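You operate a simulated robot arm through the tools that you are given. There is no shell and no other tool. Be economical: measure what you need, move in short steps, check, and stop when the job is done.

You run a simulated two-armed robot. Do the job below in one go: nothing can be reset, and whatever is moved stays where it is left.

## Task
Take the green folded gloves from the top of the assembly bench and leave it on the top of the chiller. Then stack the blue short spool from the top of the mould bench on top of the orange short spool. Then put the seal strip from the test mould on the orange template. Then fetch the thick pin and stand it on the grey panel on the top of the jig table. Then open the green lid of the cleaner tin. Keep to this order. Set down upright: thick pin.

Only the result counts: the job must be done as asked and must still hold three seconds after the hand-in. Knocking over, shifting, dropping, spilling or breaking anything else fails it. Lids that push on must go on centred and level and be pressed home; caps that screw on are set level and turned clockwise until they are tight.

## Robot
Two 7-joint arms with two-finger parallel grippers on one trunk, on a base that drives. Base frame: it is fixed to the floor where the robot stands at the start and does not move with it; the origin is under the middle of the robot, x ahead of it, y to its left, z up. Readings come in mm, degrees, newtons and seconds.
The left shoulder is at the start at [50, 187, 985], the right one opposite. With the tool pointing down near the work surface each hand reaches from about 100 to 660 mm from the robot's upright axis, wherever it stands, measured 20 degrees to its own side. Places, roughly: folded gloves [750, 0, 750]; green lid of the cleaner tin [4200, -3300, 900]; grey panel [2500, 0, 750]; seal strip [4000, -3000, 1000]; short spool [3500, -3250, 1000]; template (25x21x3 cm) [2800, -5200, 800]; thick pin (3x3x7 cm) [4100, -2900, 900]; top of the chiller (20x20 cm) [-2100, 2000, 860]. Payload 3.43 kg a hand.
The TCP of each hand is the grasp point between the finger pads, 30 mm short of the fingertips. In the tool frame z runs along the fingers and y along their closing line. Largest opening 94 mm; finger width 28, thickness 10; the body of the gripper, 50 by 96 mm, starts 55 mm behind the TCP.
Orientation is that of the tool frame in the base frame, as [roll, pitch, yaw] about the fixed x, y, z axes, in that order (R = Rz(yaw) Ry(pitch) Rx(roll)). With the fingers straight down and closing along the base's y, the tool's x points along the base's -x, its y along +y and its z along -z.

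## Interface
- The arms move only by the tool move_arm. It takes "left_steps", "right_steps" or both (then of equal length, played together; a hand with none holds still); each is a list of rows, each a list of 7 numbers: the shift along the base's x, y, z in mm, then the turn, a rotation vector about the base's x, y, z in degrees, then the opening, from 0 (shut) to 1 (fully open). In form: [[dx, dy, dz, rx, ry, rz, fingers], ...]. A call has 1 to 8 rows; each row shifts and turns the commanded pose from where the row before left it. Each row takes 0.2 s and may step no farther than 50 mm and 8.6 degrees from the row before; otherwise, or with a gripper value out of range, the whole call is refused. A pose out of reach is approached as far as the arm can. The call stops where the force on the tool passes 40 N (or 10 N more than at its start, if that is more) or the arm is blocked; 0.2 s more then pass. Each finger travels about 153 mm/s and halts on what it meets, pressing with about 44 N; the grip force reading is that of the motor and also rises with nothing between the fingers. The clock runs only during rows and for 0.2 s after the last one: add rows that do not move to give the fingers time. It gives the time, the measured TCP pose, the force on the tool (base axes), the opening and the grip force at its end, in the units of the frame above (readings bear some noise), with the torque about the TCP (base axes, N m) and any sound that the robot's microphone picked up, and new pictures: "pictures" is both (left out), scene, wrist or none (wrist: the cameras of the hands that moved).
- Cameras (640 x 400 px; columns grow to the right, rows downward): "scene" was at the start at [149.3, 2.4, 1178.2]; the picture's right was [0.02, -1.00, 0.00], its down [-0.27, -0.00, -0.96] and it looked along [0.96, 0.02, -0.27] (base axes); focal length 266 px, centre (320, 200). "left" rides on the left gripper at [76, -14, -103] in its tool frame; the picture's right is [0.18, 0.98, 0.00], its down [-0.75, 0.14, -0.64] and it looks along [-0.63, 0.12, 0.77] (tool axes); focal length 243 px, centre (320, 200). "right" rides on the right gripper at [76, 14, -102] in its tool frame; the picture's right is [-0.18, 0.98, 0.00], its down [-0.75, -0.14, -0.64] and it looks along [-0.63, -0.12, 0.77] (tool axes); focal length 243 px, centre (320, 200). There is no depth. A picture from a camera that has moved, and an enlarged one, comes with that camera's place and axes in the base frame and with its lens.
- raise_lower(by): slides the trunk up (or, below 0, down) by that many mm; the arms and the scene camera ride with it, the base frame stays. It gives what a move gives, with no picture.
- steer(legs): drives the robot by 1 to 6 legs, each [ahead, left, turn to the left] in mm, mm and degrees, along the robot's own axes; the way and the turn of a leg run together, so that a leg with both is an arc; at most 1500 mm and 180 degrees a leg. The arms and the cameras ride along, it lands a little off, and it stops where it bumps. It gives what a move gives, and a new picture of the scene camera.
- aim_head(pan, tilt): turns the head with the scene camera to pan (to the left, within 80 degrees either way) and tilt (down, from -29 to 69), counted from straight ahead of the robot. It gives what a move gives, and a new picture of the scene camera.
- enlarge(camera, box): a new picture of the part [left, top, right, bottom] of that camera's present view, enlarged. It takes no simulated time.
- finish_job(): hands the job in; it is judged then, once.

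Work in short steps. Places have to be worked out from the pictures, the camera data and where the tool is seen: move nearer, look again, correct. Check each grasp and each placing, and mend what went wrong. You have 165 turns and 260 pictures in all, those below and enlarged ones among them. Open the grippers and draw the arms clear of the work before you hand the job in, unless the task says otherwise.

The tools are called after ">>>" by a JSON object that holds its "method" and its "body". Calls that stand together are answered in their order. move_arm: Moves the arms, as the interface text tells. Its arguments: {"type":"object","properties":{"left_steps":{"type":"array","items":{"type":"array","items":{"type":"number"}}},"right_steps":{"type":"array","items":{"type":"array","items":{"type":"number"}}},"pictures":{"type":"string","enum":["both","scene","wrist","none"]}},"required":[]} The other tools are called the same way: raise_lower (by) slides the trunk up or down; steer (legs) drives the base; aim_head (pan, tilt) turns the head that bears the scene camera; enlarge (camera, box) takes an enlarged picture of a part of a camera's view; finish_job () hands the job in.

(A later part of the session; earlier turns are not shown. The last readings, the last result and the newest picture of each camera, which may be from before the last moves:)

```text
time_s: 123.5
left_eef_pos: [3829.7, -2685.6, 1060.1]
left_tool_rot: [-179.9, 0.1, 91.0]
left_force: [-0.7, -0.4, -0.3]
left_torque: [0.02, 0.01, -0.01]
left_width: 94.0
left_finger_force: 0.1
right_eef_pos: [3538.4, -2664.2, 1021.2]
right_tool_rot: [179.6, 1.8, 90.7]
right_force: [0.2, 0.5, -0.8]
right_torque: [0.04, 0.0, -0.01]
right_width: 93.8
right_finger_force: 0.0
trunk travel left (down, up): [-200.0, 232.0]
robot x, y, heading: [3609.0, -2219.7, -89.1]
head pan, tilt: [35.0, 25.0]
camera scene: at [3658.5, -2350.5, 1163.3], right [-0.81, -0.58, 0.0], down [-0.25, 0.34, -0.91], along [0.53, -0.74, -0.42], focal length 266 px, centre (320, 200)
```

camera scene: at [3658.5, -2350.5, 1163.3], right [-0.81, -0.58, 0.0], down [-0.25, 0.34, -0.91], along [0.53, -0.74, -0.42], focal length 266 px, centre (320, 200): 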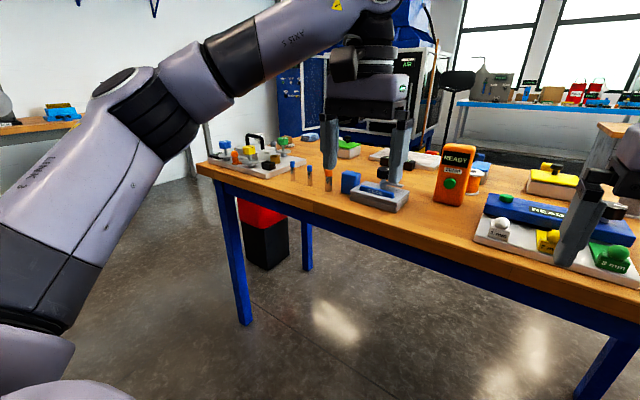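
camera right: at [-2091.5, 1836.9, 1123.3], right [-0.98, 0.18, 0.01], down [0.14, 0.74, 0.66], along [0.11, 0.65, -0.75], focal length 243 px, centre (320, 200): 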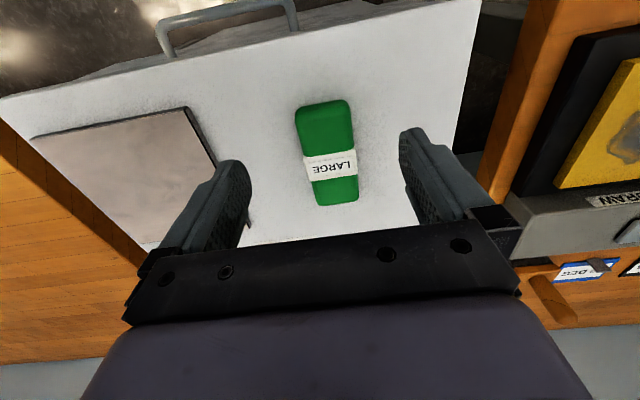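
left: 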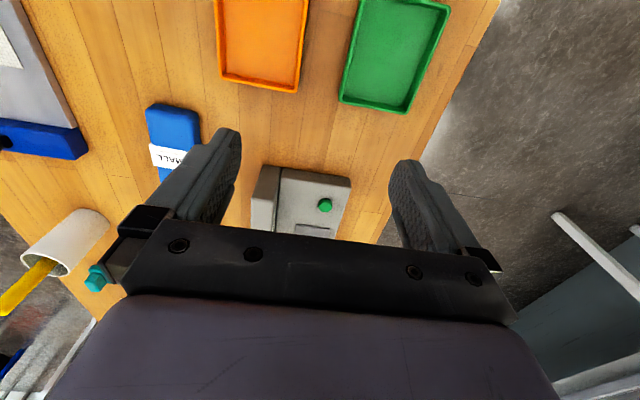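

I raise the trunk for a clearer downward view of the crowded bench.

>>> {"method": "raise_lower", "body": {"by": 220}}

>>> {"method": "aim_head", "body": {"pan": 0, "tilt": 35}}

>>> {"method": "aim_head", "body": {"pan": 35, "tilt": 35}}

```text
time_s: 125.9
left_eef_pos: [3830.3, -2685.2, 1279.0]
left_tool_rot: [-180.0, 0.2, 90.9]
left_force: [0.0, -0.2, -0.2]
left_torque: [0.01, -0.01, 0.02]
left_width: 94.0
left_finger_force: 0.0
right_eef_pos: [3539.4, -2664.0, 1243.7]
right_tool_rot: [179.5, 1.7, 90.7]
right_force: [0.0, 0.0, 0.1]
right_torque: [0.0, 0.0, -0.02]
right_width: 94.0
right_finger_force: 0.1
trunk travel left (down, up): [-420.0, 12.0]
robot x, y, heading: [3607.8, -2218.2, -89.3]
head pan, tilt: [35.0, 25.0]
```

```text
time_s: 126.9
left_eef_pos: [3829.5, -2685.1, 1278.7]
left_tool_rot: [180.0, 0.2, 90.9]
left_force: [-0.5, 0.2, 0.5]
left_torque: [0.02, 0.02, -0.03]
left_width: 94.3
left_finger_force: 0.0
right_eef_pos: [3538.8, -2664.8, 1242.1]
right_tool_rot: [179.5, 1.6, 90.7]
right_force: [-0.2, -0.7, -0.1]
right_torque: [0.0, 0.02, -0.03]
right_width: 94.0
right_finger_force: 0.1
trunk travel left (down, up): [-420.0, 12.0]
robot x, y, heading: [3606.3, -2220.1, -88.9]
head pan, tilt: [0.0, 35.0]
camera scene: at [3606.0, -2363.8, 1367.5], right [-1.0, -0.02, 0.0], down [-0.01, 0.57, -0.82], along [0.01, -0.82, -0.57], focal length 266 px, centre (320, 200)
```

scene: 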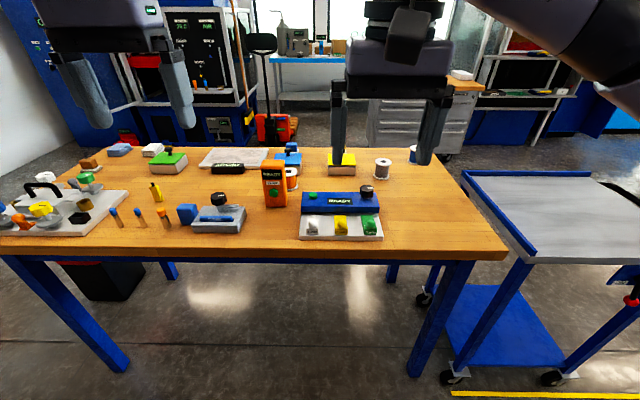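

```text
time_s: 127.9
left_eef_pos: [3829.3, -2683.8, 1279.9]
left_tool_rot: [179.9, 0.2, 90.9]
left_force: [-0.5, 0.0, -0.6]
left_torque: [0.01, 0.03, 0.01]
left_width: 94.0
left_finger_force: 0.1
right_eef_pos: [3539.9, -2665.3, 1241.9]
right_tool_rot: [179.6, 1.8, 90.7]
right_force: [0.0, 0.2, 0.1]
right_torque: [-0.02, 0.0, 0.02]
right_width: 94.1
right_finger_force: 0.0
trunk travel left (down, up): [-420.0, 12.0]
robot x, y, heading: [3609.2, -2218.3, -89.3]
head pan, tilt: [35.0, 35.0]
camera scene: at [3656.1, -2347.2, 1367.5], right [-0.81, -0.58, 0.0], down [-0.34, 0.47, -0.82], along [0.48, -0.66, -0.57], focal length 266 px, centre (320, 200)
```

scene: 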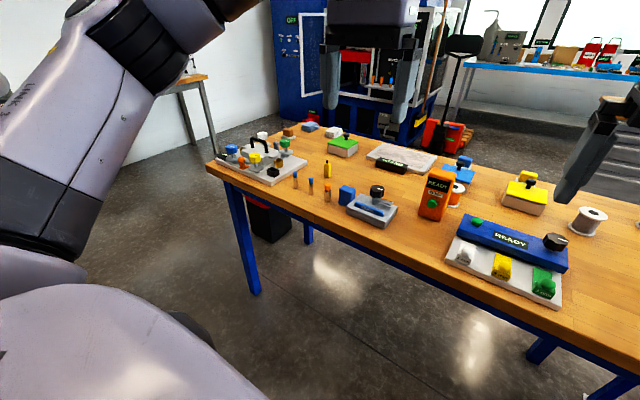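

I take enlarged views of the first bench picture's objects.

>>> {"method": "enlarge", "body": {"camera": "scene", "box": [200, 110, 400, 240]}}

>>> {"method": "enlarge", "body": {"camera": "scene", "box": [400, 130, 640, 280]}}

```text
3.08 times, centred on (300, 175) of scene
camera zoom: at [3656.1, -2347.2, 1367.5], right [-0.81, -0.58, 0.0], down [-0.34, 0.47, -0.82], along [0.48, -0.66, -0.57], focal length 818 px, centre (382, 277)
```

zoom: 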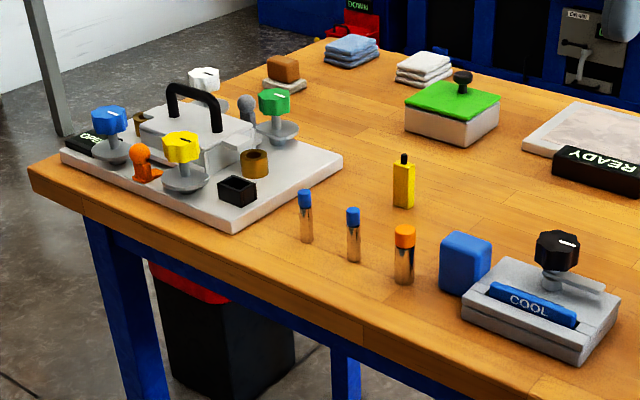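

```text
2.67 times, centred on (520, 205) of scene
camera zoom: at [3656.1, -2347.2, 1367.5], right [-0.81, -0.58, 0.0], down [-0.34, 0.47, -0.82], along [0.48, -0.66, -0.57], focal length 709 px, centre (-213, 187)
```

zoom: 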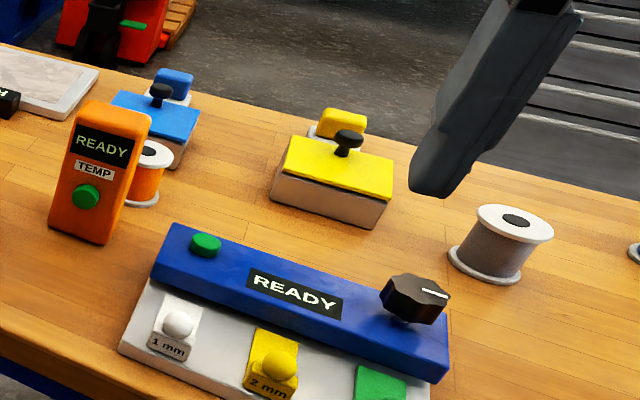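

The layout is clear: the orange spool is near [3726,-3209], the blue one near [3199,-3460], the COOL mould near [3907,-2972], the thick pin near [4077,-2968] and the tin near [4235,-3322]. The spools are best reached from the far (-y) side, so I drive around west of the cart.

>>> {"method": "steer", "body": {"legs": [[0, -1450, 0], [1500, 0, 0], [450, 0, 0]]}}

>>> {"method": "aim_head", "body": {"pan": 50, "tilt": 20}}

>>> {"method": "aim_head", "body": {"pan": 0, "tilt": 20}}

```text
time_s: 144.6
left_eef_pos: [2382.9, -4685.0, 1280.8]
left_tool_rot: [-179.9, 0.1, 90.0]
left_force: [-0.6, -0.4, 0.0]
left_torque: [0.01, 0.02, 0.03]
left_width: 93.7
left_finger_force: 0.1
right_eef_pos: [2092.8, -4659.9, 1242.5]
right_tool_rot: [179.5, 1.8, 89.9]
right_force: [0.2, 0.0, -0.5]
right_torque: [0.05, -0.02, 0.0]
right_width: 94.2
right_finger_force: 0.0
trunk travel left (down, up): [-420.0, 12.0]
robot x, y, heading: [2167.0, -4213.1, -90.2]
head pan, tilt: [35.0, 35.0]
camera scene: at [2213.7, -4344.6, 1367.5], right [-0.82, -0.57, 0.0], down [-0.33, 0.47, -0.82], along [0.47, -0.67, -0.57], focal length 266 px, centre (320, 200)
```

scene: 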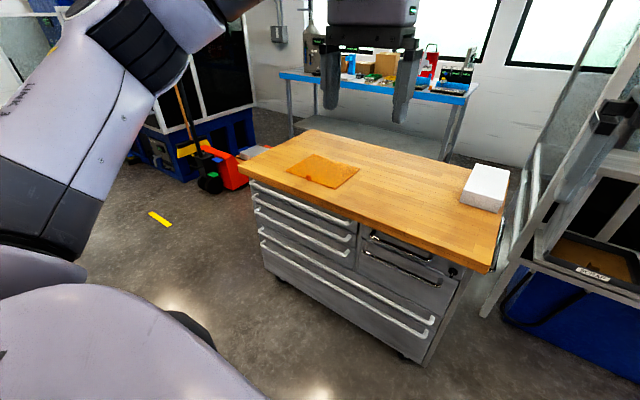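

```text
time_s: 145.4
left_eef_pos: [2381.7, -4684.9, 1280.8]
left_tool_rot: [180.0, 0.1, 90.1]
left_force: [0.7, 0.0, -0.9]
left_torque: [0.02, -0.01, 0.01]
left_width: 93.9
left_finger_force: 0.0
right_eef_pos: [2093.2, -4659.4, 1243.1]
right_tool_rot: [179.7, 1.7, 90.0]
right_force: [-0.2, 0.2, 0.2]
right_torque: [0.01, -0.04, -0.02]
right_width: 94.4
right_finger_force: 0.0
trunk travel left (down, up): [-420.0, 12.0]
robot x, y, heading: [2161.9, -4219.1, -90.0]
head pan, tilt: [50.0, 20.0]
camera scene: at [2234.5, -4331.9, 1391.3], right [-0.64, -0.77, 0.0], down [-0.26, 0.22, -0.94], along [0.72, -0.6, -0.34], focal length 266 px, centre (320, 200)
```

scene: 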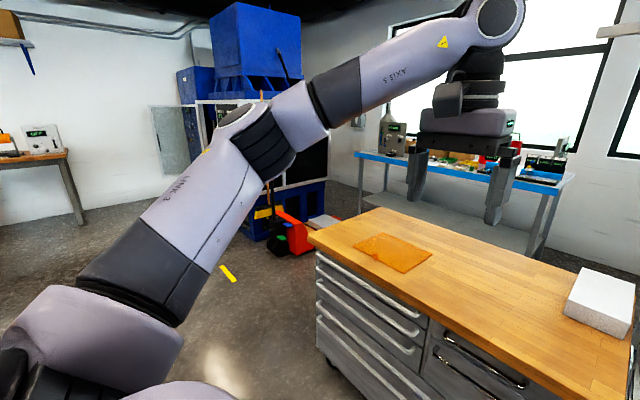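

```text
time_s: 146.5
left_eef_pos: [2381.4, -4685.0, 1279.5]
left_tool_rot: [180.0, 0.1, 90.1]
left_force: [0.4, -0.1, 0.5]
left_torque: [0.04, 0.01, 0.02]
left_width: 93.7
left_finger_force: 0.0
right_eef_pos: [2092.9, -4659.5, 1242.9]
right_tool_rot: [179.7, 1.7, 89.9]
right_force: [-0.1, -0.2, 0.8]
right_torque: [-0.01, 0.0, -0.03]
right_width: 93.8
right_finger_force: 0.0
trunk travel left (down, up): [-420.0, 12.0]
robot x, y, heading: [2166.1, -4212.5, -89.8]
head pan, tilt: [0.0, 20.0]
camera scene: at [2163.3, -4365.2, 1391.4], right [-1.0, 0.0, 0.0], down [0.0, 0.34, -0.94], along [0.0, -0.94, -0.34], focal length 266 px, centre (320, 200)
```

scene: 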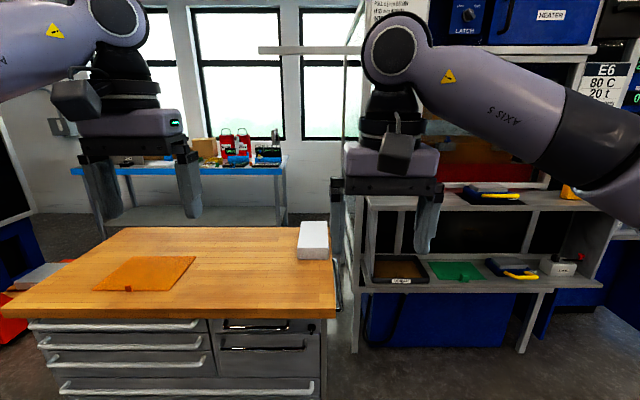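

The orange template lies on the grey drawer cabinet near [2755,-5137]. Now I turn to face the mould bench from its far side and approach the blue spool.

>>> {"method": "steer", "body": {"legs": [[0, 0, 180], [0, -900, 0], [60, 0, 0]]}}

>>> {"method": "aim_head", "body": {"pan": -20, "tilt": 35}}

```text
time_s: 159.1
left_eef_pos: [2863.2, -3700.7, 1279.3]
left_tool_rot: [180.0, 0.1, -91.3]
left_force: [-0.7, 0.2, -0.9]
left_torque: [-0.01, -0.02, -0.01]
left_width: 93.9
left_finger_force: 0.1
right_eef_pos: [3151.4, -3732.5, 1242.0]
right_tool_rot: [179.6, 1.6, -91.5]
right_force: [0.6, 0.1, -0.3]
right_torque: [-0.01, -0.02, 0.02]
right_width: 94.0
right_finger_force: 0.1
trunk travel left (down, up): [-420.0, 12.0]
robot x, y, heading: [3064.9, -4181.8, 88.7]
head pan, tilt: [0.0, 20.0]
camera scene: at [3068.5, -4023.6, 1391.2], right [1.0, -0.02, 0.0], down [-0.01, -0.34, -0.94], along [0.02, 0.94, -0.34], focal length 266 px, centre (320, 200)
```

scene: 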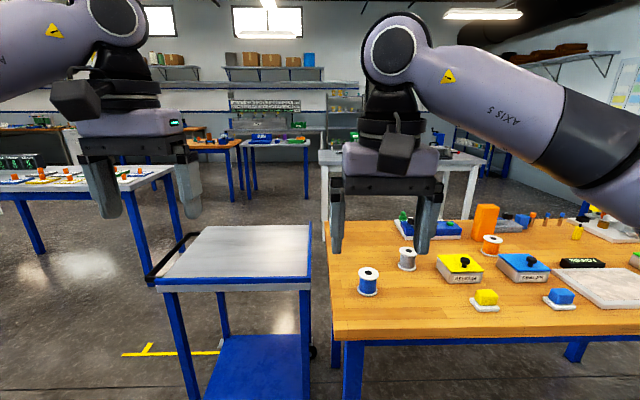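

```text
time_s: 160.0
left_eef_pos: [2861.8, -3700.8, 1279.4]
left_tool_rot: [-180.0, 0.1, -91.3]
left_force: [-0.3, -1.0, -0.4]
left_torque: [-0.01, -0.03, -0.01]
left_width: 94.1
left_finger_force: 0.1
right_eef_pos: [3151.8, -3734.1, 1243.1]
right_tool_rot: [179.7, 1.6, -91.6]
right_force: [-1.1, 0.2, 0.7]
right_torque: [-0.02, -0.02, -0.01]
right_width: 93.9
right_finger_force: 0.1
trunk travel left (down, up): [-420.0, 12.0]
robot x, y, heading: [3070.1, -4177.1, 88.8]
head pan, tilt: [-20.0, 35.0]
camera scene: at [3098.3, -4035.7, 1367.6], right [0.93, -0.36, 0.0], down [-0.21, -0.53, -0.82], along [0.3, 0.76, -0.57], focal length 266 px, centre (320, 200)
```

scene: 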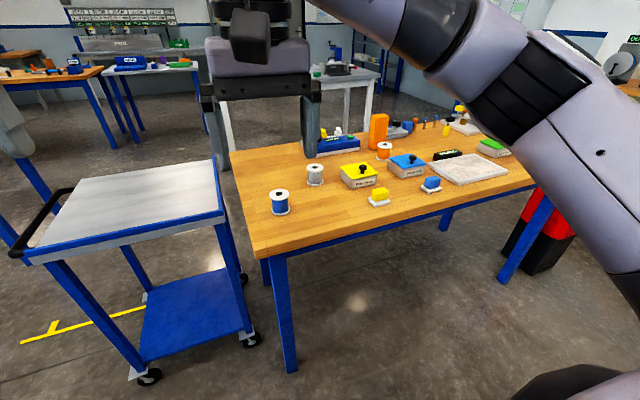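

I drive nearer the blue spool, estimated at [3235,-3336], and lower the trunk to working height.

>>> {"method": "steer", "body": {"legs": [[290, 0, 1.2]]}}

>>> {"method": "raise_lower", "body": {"by": -170}}

>>> {"method": "aim_head", "body": {"pan": -15, "tilt": 45}}

```text
time_s: 162.0
left_eef_pos: [2853.8, -3412.0, 1280.9]
left_tool_rot: [180.0, 0.2, -89.8]
left_force: [0.6, -0.6, -0.4]
left_torque: [-0.01, 0.0, 0.02]
left_width: 93.9
left_finger_force: 0.0
right_eef_pos: [3143.6, -3437.8, 1241.9]
right_tool_rot: [179.6, 1.7, -90.1]
right_force: [1.0, 0.2, 0.2]
right_torque: [0.0, 0.02, 0.0]
right_width: 93.9
right_finger_force: 0.0
trunk travel left (down, up): [-420.0, 12.0]
robot x, y, heading: [3072.9, -3885.9, 90.2]
head pan, tilt: [-20.0, 35.0]
camera scene: at [3098.2, -3740.6, 1367.4], right [0.94, -0.34, 0.0], down [-0.2, -0.54, -0.82], along [0.28, 0.77, -0.57], focal length 266 px, centre (320, 200)
```

scene: 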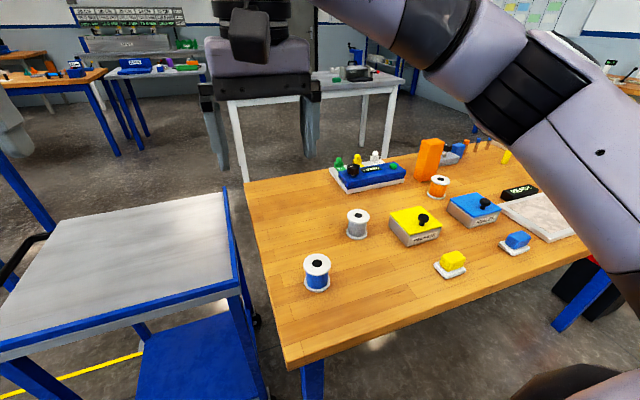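

```text
time_s: 163.9
left_eef_pos: [2854.0, -3413.6, 1110.6]
left_tool_rot: [-180.0, 0.1, -89.9]
left_force: [0.7, 0.1, 0.2]
left_torque: [0.01, 0.03, 0.01]
left_width: 94.2
left_finger_force: 0.0
right_eef_pos: [3143.8, -3437.4, 1074.1]
right_tool_rot: [179.6, 1.7, -90.1]
right_force: [-0.3, -1.4, -0.4]
right_torque: [-0.01, 0.02, 0.0]
right_width: 93.9
right_finger_force: 0.1
trunk travel left (down, up): [-250.0, 182.0]
robot x, y, heading: [3072.6, -3885.1, 89.9]
head pan, tilt: [-20.0, 35.0]
```

```text
time_s: 164.6
left_eef_pos: [2854.9, -3413.2, 1110.4]
left_tool_rot: [-180.0, 0.1, -89.9]
left_force: [0.0, -0.2, -0.5]
left_torque: [0.04, -0.03, 0.02]
left_width: 93.9
left_finger_force: 0.1
right_eef_pos: [3144.0, -3438.2, 1073.7]
right_tool_rot: [179.6, 1.7, -90.1]
right_force: [-0.1, -0.5, -0.4]
right_torque: [0.04, -0.01, 0.01]
right_width: 93.8
right_finger_force: 0.1
trunk travel left (down, up): [-250.0, 182.0]
robot x, y, heading: [3073.0, -3883.1, 89.9]
head pan, tilt: [-15.0, 45.0]
camera scene: at [3089.2, -3745.4, 1182.7], right [0.97, -0.26, 0.0], down [-0.18, -0.68, -0.71], along [0.18, 0.68, -0.71], focal length 266 px, centre (320, 200)
```

scene: 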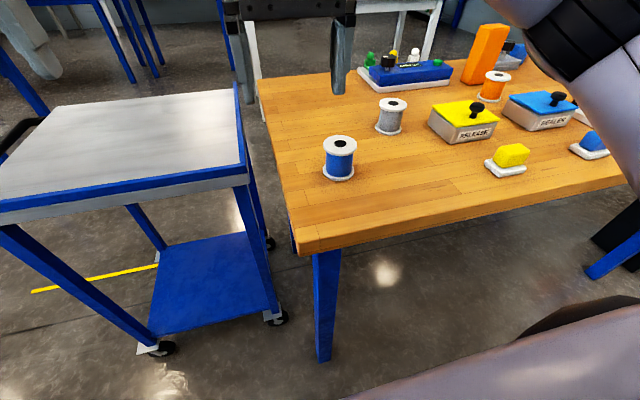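

Two views agree: the blue spool is at [3229,-3364], its top near 915 and about 62 mm across. I move the right hand above it and level the tool.

>>> {"method": "move_arm", "body": {"right_steps": [[30, 25, 0, -1.7, 0, 0, 1], [30, 25, 0, 0, 0, 0, 1], [24, 24, 0, 0, 0, 0, 1], [0, 0, -40, 0, 0, 0, 1], [0, 0, -40, 0, 0, 0, 1]]}}

```text
time_s: 165.8
left_eef_pos: [2853.9, -3412.9, 1108.7]
left_tool_rot: [180.0, 0.1, -89.9]
left_force: [0.0, -0.3, -0.8]
left_torque: [-0.01, 0.0, -0.02]
left_width: 93.8
left_finger_force: 0.1
right_eef_pos: [3228.5, -3363.2, 992.8]
right_tool_rot: [179.6, 0.0, -90.1]
right_force: [0.2, 0.0, -0.4]
right_torque: [0.05, -0.01, -0.01]
right_width: 94.1
right_finger_force: 0.1
trunk travel left (down, up): [-250.0, 182.0]
robot x, y, heading: [3072.5, -3883.3, 89.7]
head pan, tilt: [-15.0, 45.0]
camera scene: at [3089.3, -3745.2, 1182.7], right [0.97, -0.26, 0.0], down [-0.18, -0.68, -0.71], along [0.18, 0.68, -0.71], focal length 266 px, centre (320, 200)
camera right: at [3214.6, -3440.5, 1093.8], right [-0.98, 0.19, 0.01], down [0.15, 0.75, 0.64], along [0.11, 0.63, -0.77], focal length 243 px, centre (320, 200)
```

scene: 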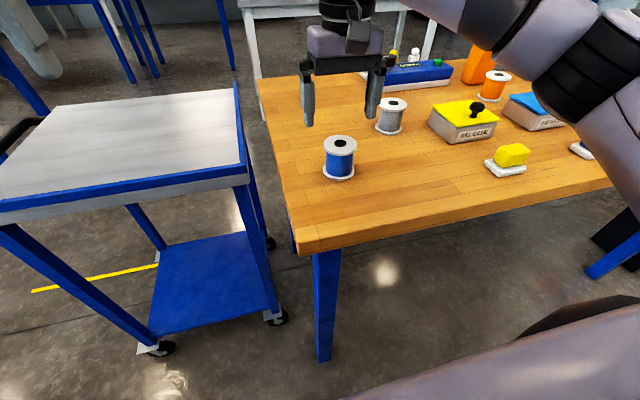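
right: 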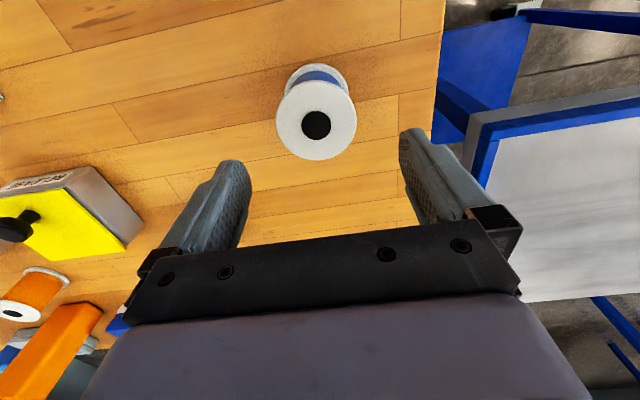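

The wrist view confirms the spool at [3228,-3370]. I descend around it and close.

>>> {"method": "move_arm", "body": {"right_steps": [[0, -6, -30, 0, 0, 0, 1], [0, 0, -30, 0, 0, 0, 1], [0, 0, -28, 0, 0, 0, 1], [0, 0, 0, 0, 0, 0, 0.5], [0, 0, 0, 0, 0, 0, 0.3], [0, 0, 0, 0, 0, 0, 0.3]]}}

```text
time_s: 167.2
left_eef_pos: [2853.8, -3411.9, 1109.1]
left_tool_rot: [-180.0, 0.1, -89.9]
left_force: [0.3, -1.1, -0.3]
left_torque: [-0.02, 0.02, 0.0]
left_width: 94.1
left_finger_force: 0.0
right_eef_pos: [3227.7, -3371.6, 902.9]
right_tool_rot: [179.6, -0.1, -90.2]
right_force: [0.0, -0.2, 0.2]
right_torque: [0.0, 0.0, 0.01]
right_width: 59.8
right_finger_force: 43.7
trunk travel left (down, up): [-250.0, 182.0]
robot x, y, heading: [3071.9, -3886.2, 90.3]
head pan, tilt: [-15.0, 45.0]
camera scene: at [3089.2, -3745.3, 1182.7], right [0.97, -0.26, 0.0], down [-0.18, -0.68, -0.71], along [0.18, 0.68, -0.71], focal length 266 px, centre (320, 200)
camera right: at [3215.4, -3447.4, 1006.4], right [-0.98, 0.19, 0.01], down [0.15, 0.75, 0.64], along [0.11, 0.63, -0.77], focal length 243 px, centre (320, 200)
```

scene: 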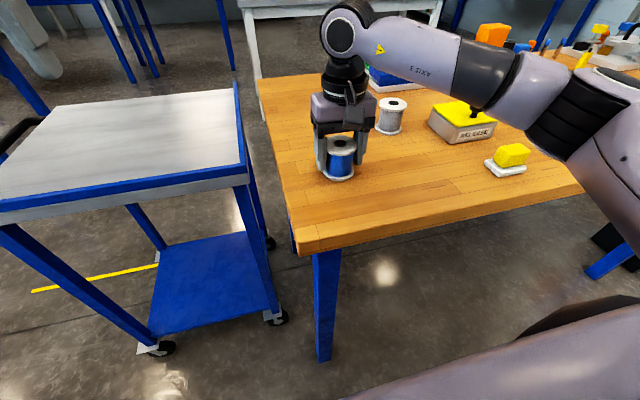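
right: 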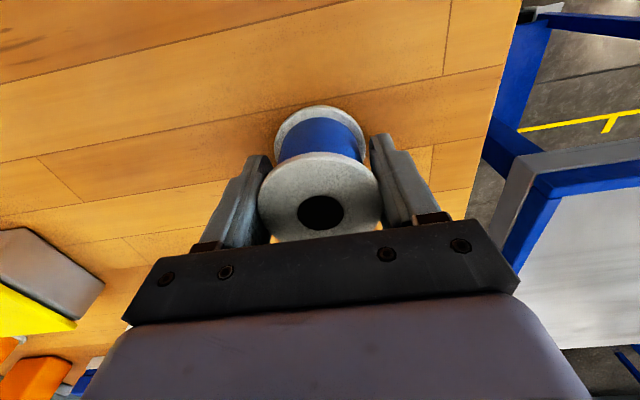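

The grip holds at 59.8 mm. I lift clear.

>>> {"method": "move_arm", "body": {"right_steps": [[0, 0, 20, 0, 0, 0, 0.3], [0, 0, 45, 0, 0, 0, 0.3], [0, 0, 45, 0, 0, 0, 0.3], [0, 0, 45, 0, 0, 0, 0.3], [0, -30, 35, 0, 0, 0, 0.3], [-20, -40, 0, 0, 0, 0, 0.3]], "pictures": "wrist"}}

>>> {"method": "steer", "body": {"legs": [[-320, 0, 0], [0, 920, 0], [1500, 0, 0], [620, 0, 0], [0, -1500, 0], [0, -250, 0]]}}

```text
time_s: 168.6
left_eef_pos: [2853.4, -3413.3, 1110.0]
left_tool_rot: [-180.0, 0.1, -89.9]
left_force: [-0.1, -1.0, 0.6]
left_torque: [-0.02, -0.01, 0.03]
left_width: 93.9
left_finger_force: 0.1
right_eef_pos: [3211.3, -3441.2, 1092.8]
right_tool_rot: [179.7, 0.0, -90.1]
right_force: [0.0, 0.2, -1.4]
right_torque: [0.0, 0.02, 0.0]
right_width: 59.7
right_finger_force: 43.9
trunk travel left (down, up): [-250.0, 182.0]
robot x, y, heading: [3072.3, -3880.5, 90.4]
head pan, tilt: [-15.0, 45.0]
camera right: at [3197.3, -3516.2, 1195.4], right [-0.98, 0.19, 0.01], down [0.15, 0.75, 0.64], along [0.11, 0.63, -0.77], focal length 243 px, centre (320, 200)
```

right: 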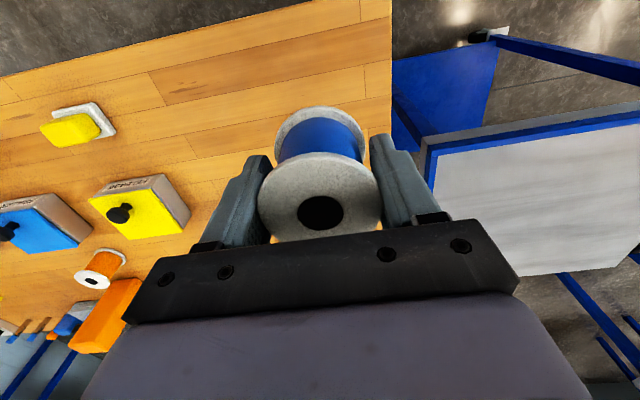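

```text
time_s: 193.8
left_eef_pos: [3671.4, -1560.8, 1110.2]
left_tool_rot: [180.0, 0.1, -88.9]
left_force: [0.5, 0.2, 0.8]
left_torque: [0.01, 0.03, 0.02]
left_width: 94.3
left_finger_force: 0.1
right_eef_pos: [4028.6, -1580.7, 1092.6]
right_tool_rot: [179.6, 0.0, -89.1]
right_force: [-0.2, 0.0, -0.9]
right_torque: [-0.03, 0.01, -0.01]
right_width: 59.3
right_finger_force: 44.6
trunk travel left (down, up): [-250.0, 182.0]
robot x, y, heading: [3893.1, -2025.2, 91.2]
head pan, tilt: [-15.0, 45.0]
camera scene: at [3912.6, -1888.7, 1182.7], right [0.97, -0.24, 0.0], down [-0.17, -0.69, -0.71], along [0.17, 0.69, -0.71], focal length 266 px, centre (320, 200)
```

scene: 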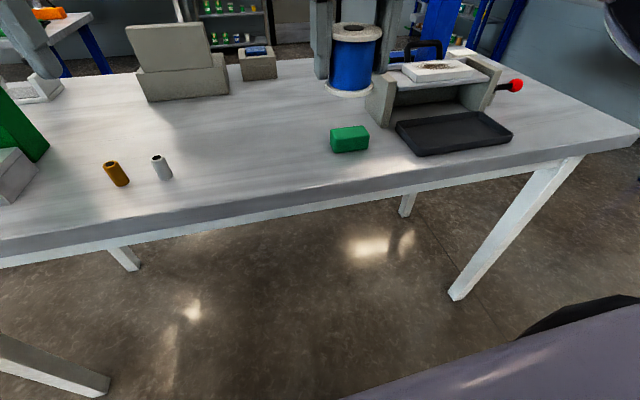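

The spool is still held. I back away from the white table, turn round to face the mould bench and approach.

>>> {"method": "steer", "body": {"legs": [[-150, 0, 0], [0, 0, 178.8], [330, 0, 0]]}}

>>> {"method": "aim_head", "body": {"pan": -15, "tilt": 40}}

```text
time_s: 204.3
left_eef_pos: [4138.8, -2967.6, 1108.8]
left_tool_rot: [-180.0, 0.1, 91.8]
left_force: [0.1, -0.2, 0.0]
left_torque: [0.02, -0.03, 0.0]
left_width: 94.1
left_finger_force: 0.1
right_eef_pos: [3780.6, -2950.8, 1092.1]
right_tool_rot: [179.5, 0.0, 91.6]
right_force: [-0.5, -1.0, -1.8]
right_torque: [-0.03, -0.02, 0.04]
right_width: 59.4
right_finger_force: 43.8
trunk travel left (down, up): [-250.0, 182.0]
robot x, y, heading: [3907.9, -2500.8, -88.1]
head pan, tilt: [-15.0, 45.0]
camera scene: at [3888.5, -2640.1, 1182.6], right [-0.97, 0.23, 0.0], down [0.16, 0.69, -0.71], along [-0.16, -0.69, -0.71], focal length 266 px, centre (320, 200)
```

scene: 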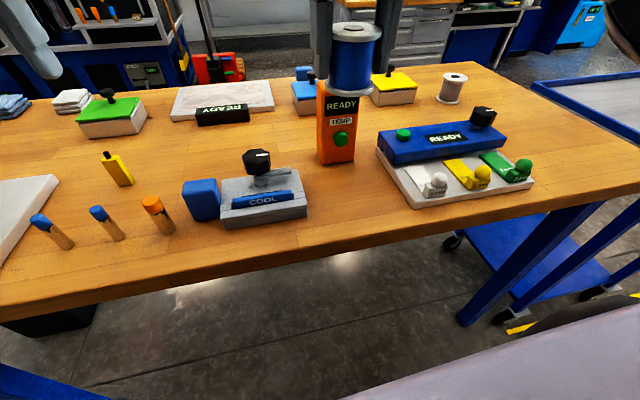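

```text
time_s: 205.0
left_eef_pos: [4138.5, -2967.8, 1110.1]
left_tool_rot: [-179.9, 0.2, 91.7]
left_force: [-1.1, 0.2, 1.1]
left_torque: [0.02, -0.04, -0.01]
left_width: 94.0
left_finger_force: 0.1
right_eef_pos: [3781.9, -2949.7, 1093.3]
right_tool_rot: [179.6, 0.1, 91.5]
right_force: [0.1, -0.3, -2.2]
right_torque: [-0.02, 0.04, 0.01]
right_width: 59.6
right_finger_force: 44.2
trunk travel left (down, up): [-250.0, 182.0]
robot x, y, heading: [3908.7, -2506.7, -88.5]
head pan, tilt: [-15.0, 40.0]
camera scene: at [3887.6, -2643.3, 1189.9], right [-0.97, 0.23, 0.0], down [0.15, 0.63, -0.77], along [-0.18, -0.75, -0.64], focal length 266 px, centre (320, 200)
```

scene: 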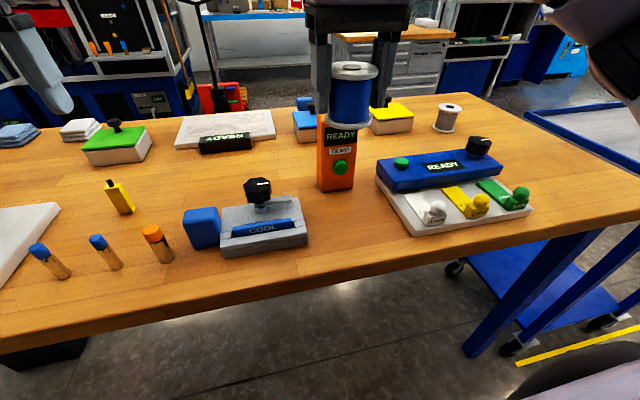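

The READY box hides the orange spool from this side. Earlier views place the spool at about [3734,-3157]. I move closer, then check it with the wrist camera from an offset pose.

>>> {"method": "steer", "body": {"legs": [[90, -60, -1.5]]}}

>>> {"method": "move_arm", "body": {"right_steps": [[-45, -10, 0, 0, 0, 0, 0.3], [-45, -15, 0, 0, 0, 0, 0.3], [-40, -20, 0, 0, 0, 0, 0.3], [0, 0, 0, 0, 0, 0, 0.3]], "pictures": "wrist"}}

```text
time_s: 206.2
left_eef_pos: [4068.0, -3064.2, 1110.6]
left_tool_rot: [-180.0, 0.1, 90.3]
left_force: [-0.1, -0.2, 0.1]
left_torque: [-0.02, 0.0, 0.0]
left_width: 94.1
left_finger_force: 0.1
right_eef_pos: [3711.3, -3040.4, 1092.7]
right_tool_rot: [179.6, 0.0, 90.2]
right_force: [0.4, -0.1, -2.3]
right_torque: [0.04, 0.01, 0.01]
right_width: 59.1
right_finger_force: 44.2
trunk travel left (down, up): [-250.0, 182.0]
robot x, y, heading: [3850.8, -2596.5, -89.4]
head pan, tilt: [-15.0, 40.0]
camera scene: at [3825.7, -2735.8, 1189.8], right [-0.97, 0.25, 0.0], down [0.16, 0.62, -0.77], along [-0.19, -0.74, -0.64], focal length 266 px, centre (320, 200)
```

scene: 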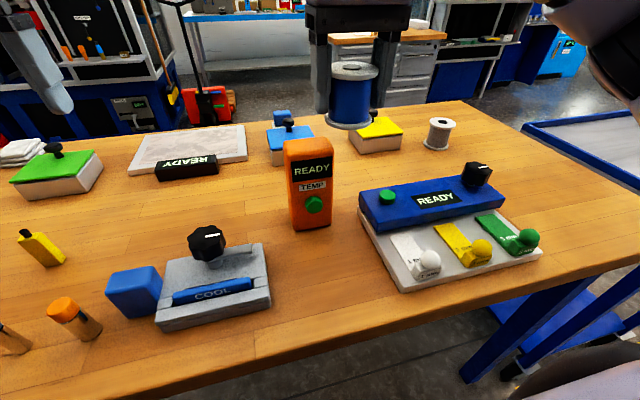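

```text
time_s: 207.2
left_eef_pos: [4068.6, -3064.2, 1109.4]
left_tool_rot: [-180.0, 0.3, 90.5]
left_force: [-1.1, 0.0, 0.4]
left_torque: [0.03, -0.02, -0.04]
left_width: 94.1
left_finger_force: 0.1
right_eef_pos: [3582.6, -3083.9, 1093.6]
right_tool_rot: [179.6, 0.0, 90.2]
right_force: [-0.1, -0.3, -1.7]
right_torque: [0.0, 0.0, 0.02]
right_width: 59.6
right_finger_force: 44.0
trunk travel left (down, up): [-250.0, 182.0]
robot x, y, heading: [3846.5, -2596.7, -89.8]
head pan, tilt: [-15.0, 40.0]
camera right: at [3596.1, -3008.0, 1195.6], right [0.98, -0.18, 0.01], down [-0.14, -0.75, 0.64], along [-0.11, -0.63, -0.77], focal length 243 px, centre (320, 200)
```

right: 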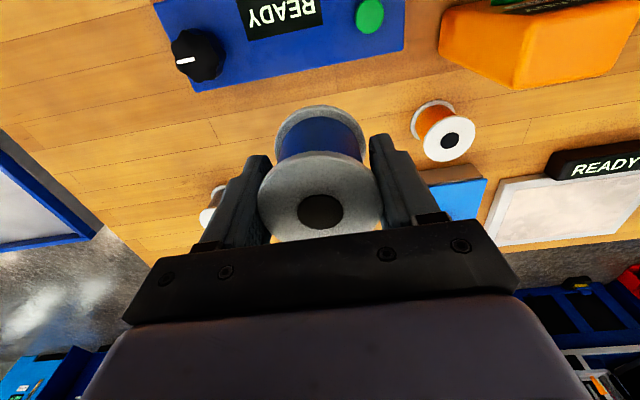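

The orange spool is at about [3733,-3168], and the held spool sits 4 mm ahead of the TCP. I move over it with extra height to clear the box.

>>> {"method": "move_arm", "body": {"right_steps": [[0, -20, 20, 0, 0, 0, 0.3], [30, -20, 0, 0, 0, 0, 0.3], [35, -15, 0, 0, 0, 0, 0.3], [35, -15, 0, 0, 0, 0, 0.3], [35, -11, 0, 0, 0, 0, 0.3], [15, 0, 0, 0, 0, 0, 0.3], [0, 0, 0, 0, 0, 0, 0.3]]}}

```text
time_s: 208.8
left_eef_pos: [4069.5, -3065.1, 1109.7]
left_tool_rot: [180.0, 0.2, 90.2]
left_force: [-1.0, 0.0, -0.1]
left_torque: [0.01, -0.03, -0.03]
left_width: 93.9
left_finger_force: 0.1
right_eef_pos: [3734.0, -3153.1, 1108.9]
right_tool_rot: [179.7, 0.0, 90.2]
right_force: [0.7, -0.3, -2.4]
right_torque: [0.0, 0.01, -0.02]
right_width: 59.5
right_finger_force: 44.0
right hand out of reach, approached as far as the arm can: row 5
trunk travel left (down, up): [-250.0, 182.0]
robot x, y, heading: [3844.9, -2595.1, -89.6]
head pan, tilt: [-15.0, 40.0]
camera scene: at [3826.1, -2735.4, 1189.9], right [-0.97, 0.25, 0.0], down [0.16, 0.62, -0.77], along [-0.19, -0.74, -0.64], focal length 266 px, centre (320, 200)
camera right: at [3748.6, -3076.9, 1211.7], right [0.98, -0.18, 0.01], down [-0.14, -0.75, 0.64], along [-0.11, -0.63, -0.77], focal length 243 px, centre (320, 200)
```

scene: 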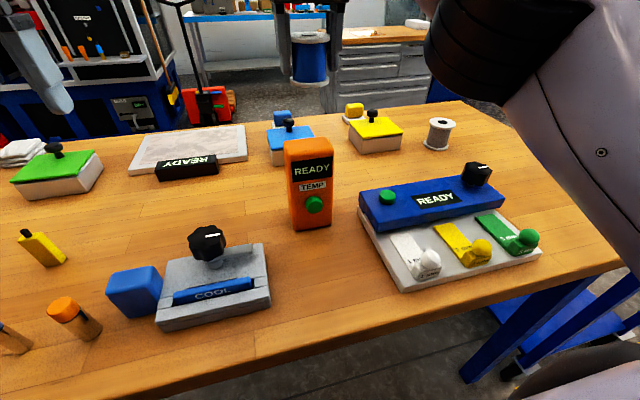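
right: 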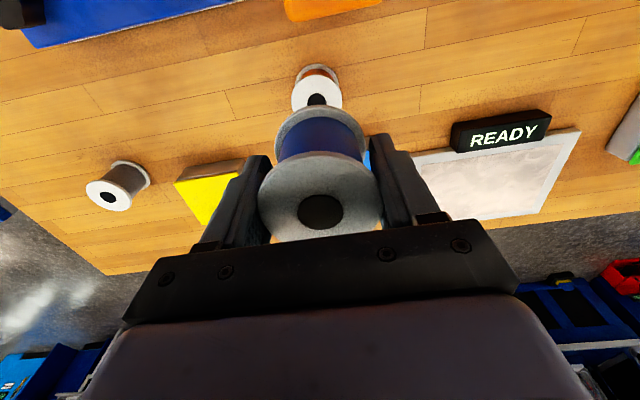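

The orange top disc is now seen at [3731,-3166], and the box back is about -3088, so there is room. I descend with a small y correction as reach grows.

>>> {"method": "move_arm", "body": {"right_steps": [[-2, 0, -45, 0, 0, 0, 0.3], [0, -5, -35, 0, 0, 0, 0.3], [0, -5, -25, 0, 0, 0, 0.3], [0, 0, 0, 0, 0, 0, 0.3]]}}

```text
time_s: 209.8
left_eef_pos: [4069.0, -3064.6, 1108.9]
left_tool_rot: [-179.9, 0.1, 90.2]
left_force: [-0.3, 0.2, -0.1]
left_torque: [-0.01, 0.01, -0.04]
left_width: 94.2
left_finger_force: 0.0
right_eef_pos: [3733.4, -3164.2, 1003.2]
right_tool_rot: [179.6, -0.1, 90.2]
right_force: [0.4, -0.1, -1.6]
right_torque: [-0.01, -0.04, -0.01]
right_width: 59.4
right_finger_force: 43.7
trunk travel left (down, up): [-250.0, 182.0]
robot x, y, heading: [3847.6, -2594.7, -89.8]
head pan, tilt: [-15.0, 40.0]
camera scene: at [3826.0, -2735.4, 1189.9], right [-0.97, 0.25, 0.0], down [0.16, 0.62, -0.77], along [-0.19, -0.74, -0.64], focal length 266 px, centre (320, 200)
camera right: at [3746.3, -3088.1, 1106.2], right [0.98, -0.18, 0.01], down [-0.14, -0.75, 0.64], along [-0.11, -0.63, -0.77], focal length 243 px, centre (320, 200)
```

scene: 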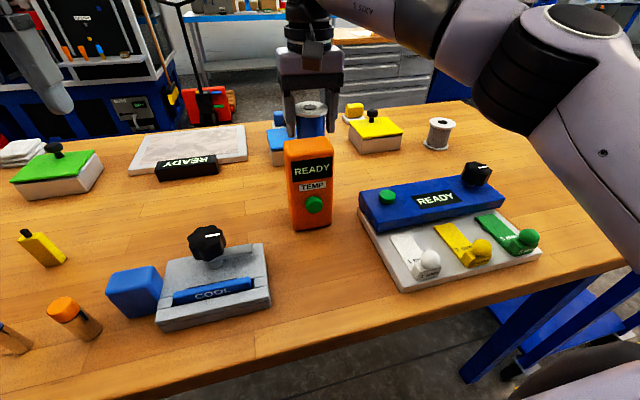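
right: 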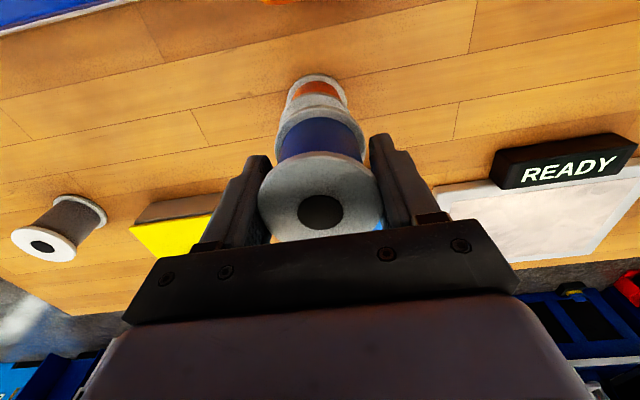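

I check the alignment closely before the final descent.

>>> {"method": "enlarge", "body": {"camera": "right", "box": [250, 60, 390, 150]}}

```text
4.44 times, centred on (320, 105) of right
camera zoom: at [3746.3, -3088.1, 1106.2], right [0.98, -0.18, 0.01], down [-0.14, -0.75, 0.64], along [-0.11, -0.63, -0.77], focal length 1078 px, centre (320, 622)
```

zoom: 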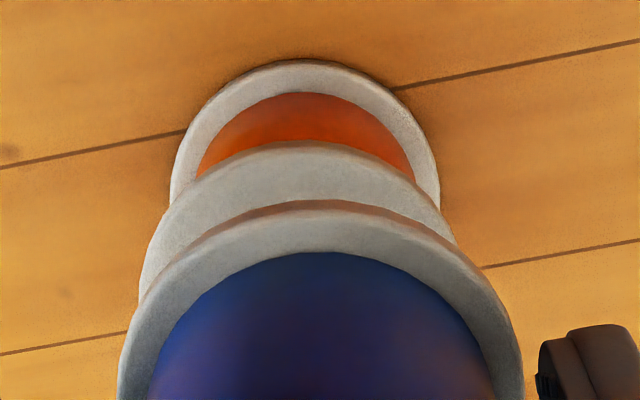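

The edges line up within a few mm; I shift x by -2 and lower gently until contact.

>>> {"method": "move_arm", "body": {"right_steps": [[-2, -1, -12, 0, 0, 0, 0.3], [0, 0, -6, 0, 0, 0, 0.3], [0, 0, -4, 0, 0, 0, 0.3], [0, 0, 0, 0, 0, 0, 0.3]], "pictures": "wrist"}}

```text
time_s: 210.8
left_eef_pos: [4068.0, -3064.4, 1109.7]
left_tool_rot: [180.0, 0.2, 90.2]
left_force: [0.2, -0.8, 0.7]
left_torque: [-0.01, 0.01, 0.0]
left_width: 94.0
left_finger_force: 0.1
right_eef_pos: [3731.3, -3165.2, 983.8]
right_tool_rot: [179.6, 0.1, 90.2]
right_force: [-0.2, 0.2, -0.9]
right_torque: [-0.01, 0.02, 0.02]
right_width: 59.6
right_finger_force: 43.8
trunk travel left (down, up): [-250.0, 182.0]
robot x, y, heading: [3850.2, -2594.8, -90.0]
head pan, tilt: [-15.0, 40.0]
camera right: at [3744.7, -3089.6, 1085.4], right [0.98, -0.18, 0.01], down [-0.14, -0.75, 0.64], along [-0.11, -0.63, -0.77], focal length 243 px, centre (320, 200)
```

right: 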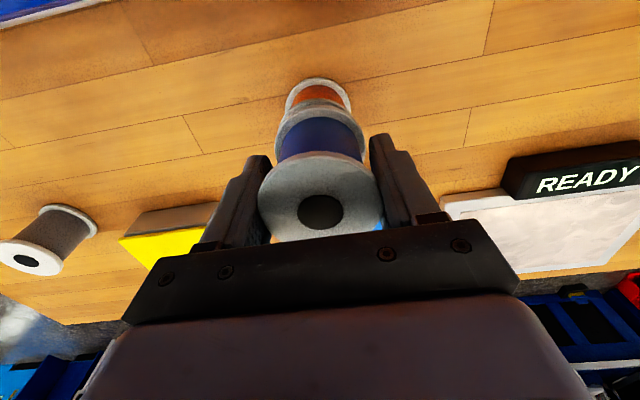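

There is no contact yet at 984. I continue down in small steps.

>>> {"method": "move_arm", "body": {"right_steps": [[0, 0, -4, 0, 0, 0, 0.3], [0, 0, -4, 0, 0, 0, 0.3], [0, 0, -4, 0, 0, 0, 0.3], [0, 0, -4, 0, 0, 0, 0.3], [0, 0, 0, 0, 0, 0, 0.3]], "pictures": "wrist"}}

```text
time_s: 212.0
left_eef_pos: [4068.0, -3064.4, 1110.6]
left_tool_rot: [-179.9, 0.1, 90.3]
left_force: [0.6, -0.5, 0.0]
left_torque: [0.02, 0.01, 0.0]
left_width: 94.1
left_finger_force: 0.1
right_eef_pos: [3729.5, -3165.9, 967.2]
right_tool_rot: [179.7, 0.0, 90.2]
right_force: [-0.4, 1.7, -0.8]
right_torque: [0.0, -0.02, -0.01]
right_width: 59.3
right_finger_force: 43.9
trunk travel left (down, up): [-250.0, 182.0]
robot x, y, heading: [3848.6, -2592.7, -89.8]
head pan, tilt: [-15.0, 40.0]
camera right: at [3743.7, -3089.9, 1069.5], right [0.98, -0.18, 0.01], down [-0.14, -0.75, 0.64], along [-0.11, -0.63, -0.77], focal length 243 px, centre (320, 200)
```

right: 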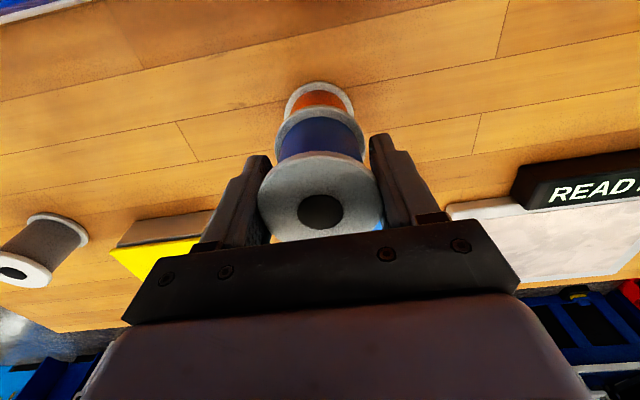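

Still no contact; I continue with finer steps.

>>> {"method": "move_arm", "body": {"right_steps": [[0, 0, -2, 0, 0, 0, 0.3], [0, 0, -2, 0, 0, 0, 0.3], [0, 0, -2, 0, 0, 0, 0.3], [0, 0, -2, 0, 0, 0, 0.3], [0, 0, -2, 0, 0, 0, 0.3], [0, 0, 0, 0, 0, 0, 0.3]], "pictures": "none"}}

>>> {"method": "enlarge", "body": {"camera": "right", "box": [250, 60, 390, 150]}}

```text
time_s: 213.4
left_eef_pos: [4069.2, -3062.6, 1112.3]
left_tool_rot: [-179.9, 0.3, 90.4]
left_force: [1.2, -0.1, 0.3]
left_torque: [-0.02, -0.02, 0.03]
left_width: 94.2
left_finger_force: 0.1
right_eef_pos: [3729.6, -3165.4, 962.9]
right_tool_rot: [179.5, 0.8, 90.1]
right_force: [-2.5, -7.5, 35.8]
right_torque: [-0.1, 0.46, 0.04]
right_width: 59.3
right_finger_force: 44.0
trunk travel left (down, up): [-250.0, 182.0]
robot x, y, heading: [3850.2, -2594.8, -89.6]
head pan, tilt: [-15.0, 40.0]
```

```text
4.44 times, centred on (320, 105) of right
camera zoom: at [3744.0, -3088.1, 1064.8], right [0.98, -0.18, 0.01], down [-0.14, -0.75, 0.65], along [-0.11, -0.64, -0.76], focal length 1078 px, centre (320, 622)
```

zoom: 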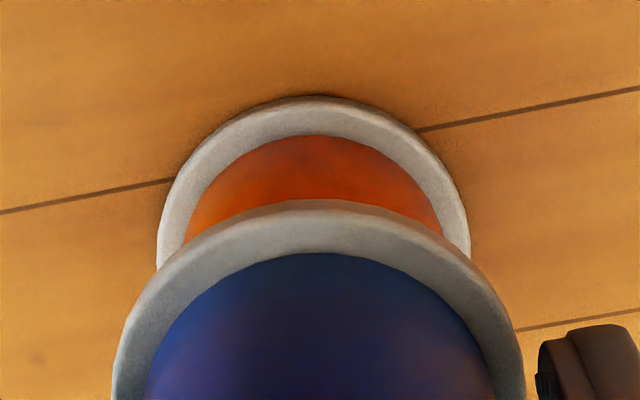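

Contact is at 963 (spools are 60 mm tall) and the discs are well centred. I relieve the pressure, then release gently and rise.

>>> {"method": "move_arm", "body": {"right_steps": [[0, 0, 5, 0, 0, 0, 0.3], [0, 0, 0, 0, 0, 0, 0.66], [0, 0, 0, 0, 0, 0, 0.7], [0, 0, 0, 0, 0, 0, 0.8], [0, 0, 0, 0, 0, 0, 0.8], [0, 0, 30, 0, 0, 0, 0.8], [0, 0, 40, 0, 0, 0, 0.8], [0, 0, 40, 0, 0, 0, 0.8]]}}

```text
time_s: 215.2
left_eef_pos: [4069.0, -3065.4, 1109.4]
left_tool_rot: [-179.8, 0.2, 90.4]
left_force: [0.4, 0.5, -1.4]
left_torque: [0.03, -0.02, -0.02]
left_width: 94.1
left_finger_force: 0.1
right_eef_pos: [3731.4, -3164.5, 1071.4]
right_tool_rot: [179.7, 0.1, 90.2]
right_force: [0.4, 0.3, 0.1]
right_torque: [0.01, 0.03, -0.01]
right_width: 75.3
right_finger_force: 0.1
trunk travel left (down, up): [-250.0, 182.0]
robot x, y, heading: [3852.2, -2596.4, -89.9]
head pan, tilt: [-15.0, 40.0]
camera scene: at [3826.5, -2734.9, 1190.0], right [-0.97, 0.25, 0.0], down [0.16, 0.62, -0.77], along [-0.2, -0.74, -0.64], focal length 266 px, centre (320, 200)
camera right: at [3744.9, -3088.6, 1174.8], right [0.98, -0.18, 0.01], down [-0.14, -0.75, 0.64], along [-0.11, -0.63, -0.77], focal length 243 px, centre (320, 200)
```

scene: 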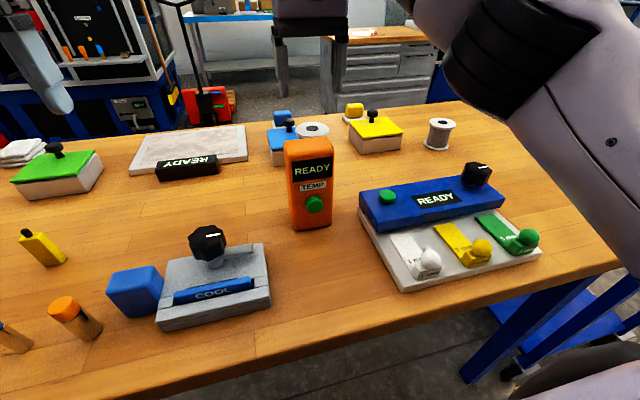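
right: 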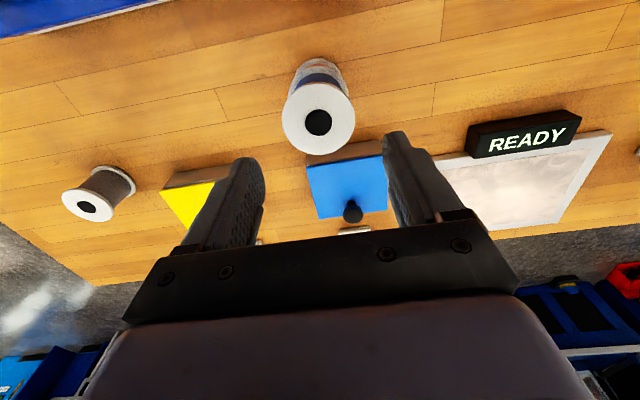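

The blue spool stands on the orange one. Next is the mould; I look at it closely.

>>> {"method": "enlarge", "body": {"camera": "scene", "box": [90, 210, 290, 340]}}

```text
3.08 times, centred on (190, 275) of scene
camera zoom: at [3826.5, -2734.9, 1190.0], right [-0.97, 0.25, 0.0], down [0.16, 0.62, -0.77], along [-0.2, -0.74, -0.64], focal length 818 px, centre (720, -31)
```

zoom: 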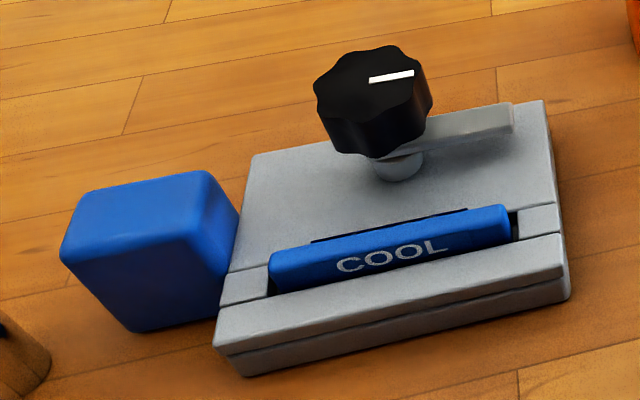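

I also look at the larger fixture at the bench's left end, to be sure which one is the test mould.

>>> {"method": "aim_head", "body": {"pan": 40, "tilt": 35}}

>>> {"method": "enlarge", "body": {"camera": "scene", "box": [200, 60, 520, 260]}}

```text
time_s: 216.4
left_eef_pos: [4068.7, -3064.6, 1110.4]
left_tool_rot: [-179.9, 0.2, 90.3]
left_force: [0.2, -0.2, -0.4]
left_torque: [0.02, -0.02, -0.01]
left_width: 93.9
left_finger_force: 0.1
right_eef_pos: [3730.9, -3163.5, 1072.0]
right_tool_rot: [179.5, 0.0, 90.1]
right_force: [-0.3, 0.4, 1.0]
right_torque: [0.01, 0.02, -0.01]
right_width: 75.0
right_finger_force: 0.0
trunk travel left (down, up): [-250.0, 182.0]
robot x, y, heading: [3848.3, -2597.7, -89.6]
head pan, tilt: [40.0, 35.0]
camera scene: at [3904.5, -2720.3, 1197.5], right [-0.76, -0.65, 0.0], down [-0.37, 0.44, -0.82], along [0.53, -0.63, -0.57], focal length 266 px, centre (320, 200)
```

scene: 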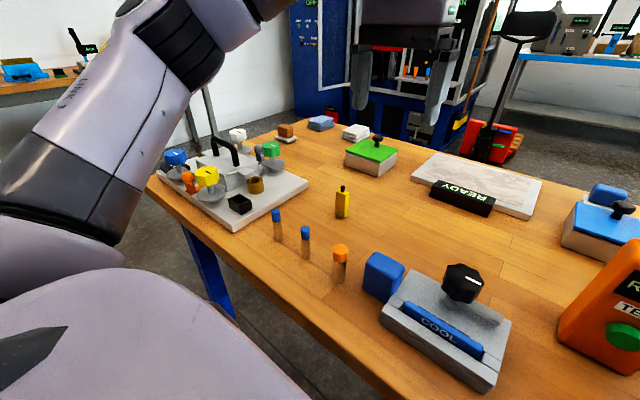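

```text
2.00 times, centred on (360, 160) of scene
camera zoom: at [3904.5, -2720.3, 1197.5], right [-0.76, -0.65, 0.0], down [-0.37, 0.44, -0.82], along [0.53, -0.63, -0.57], focal length 532 px, centre (240, 280)
```

zoom: 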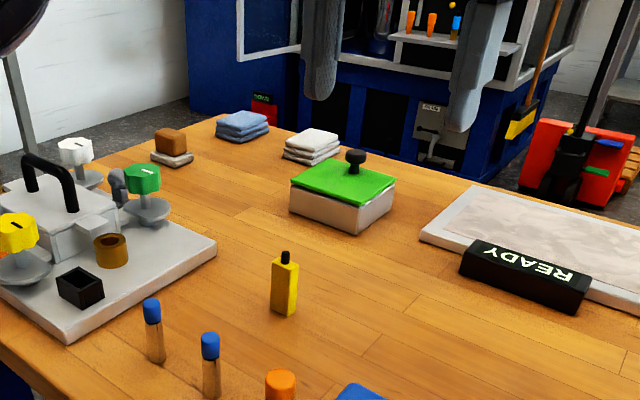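

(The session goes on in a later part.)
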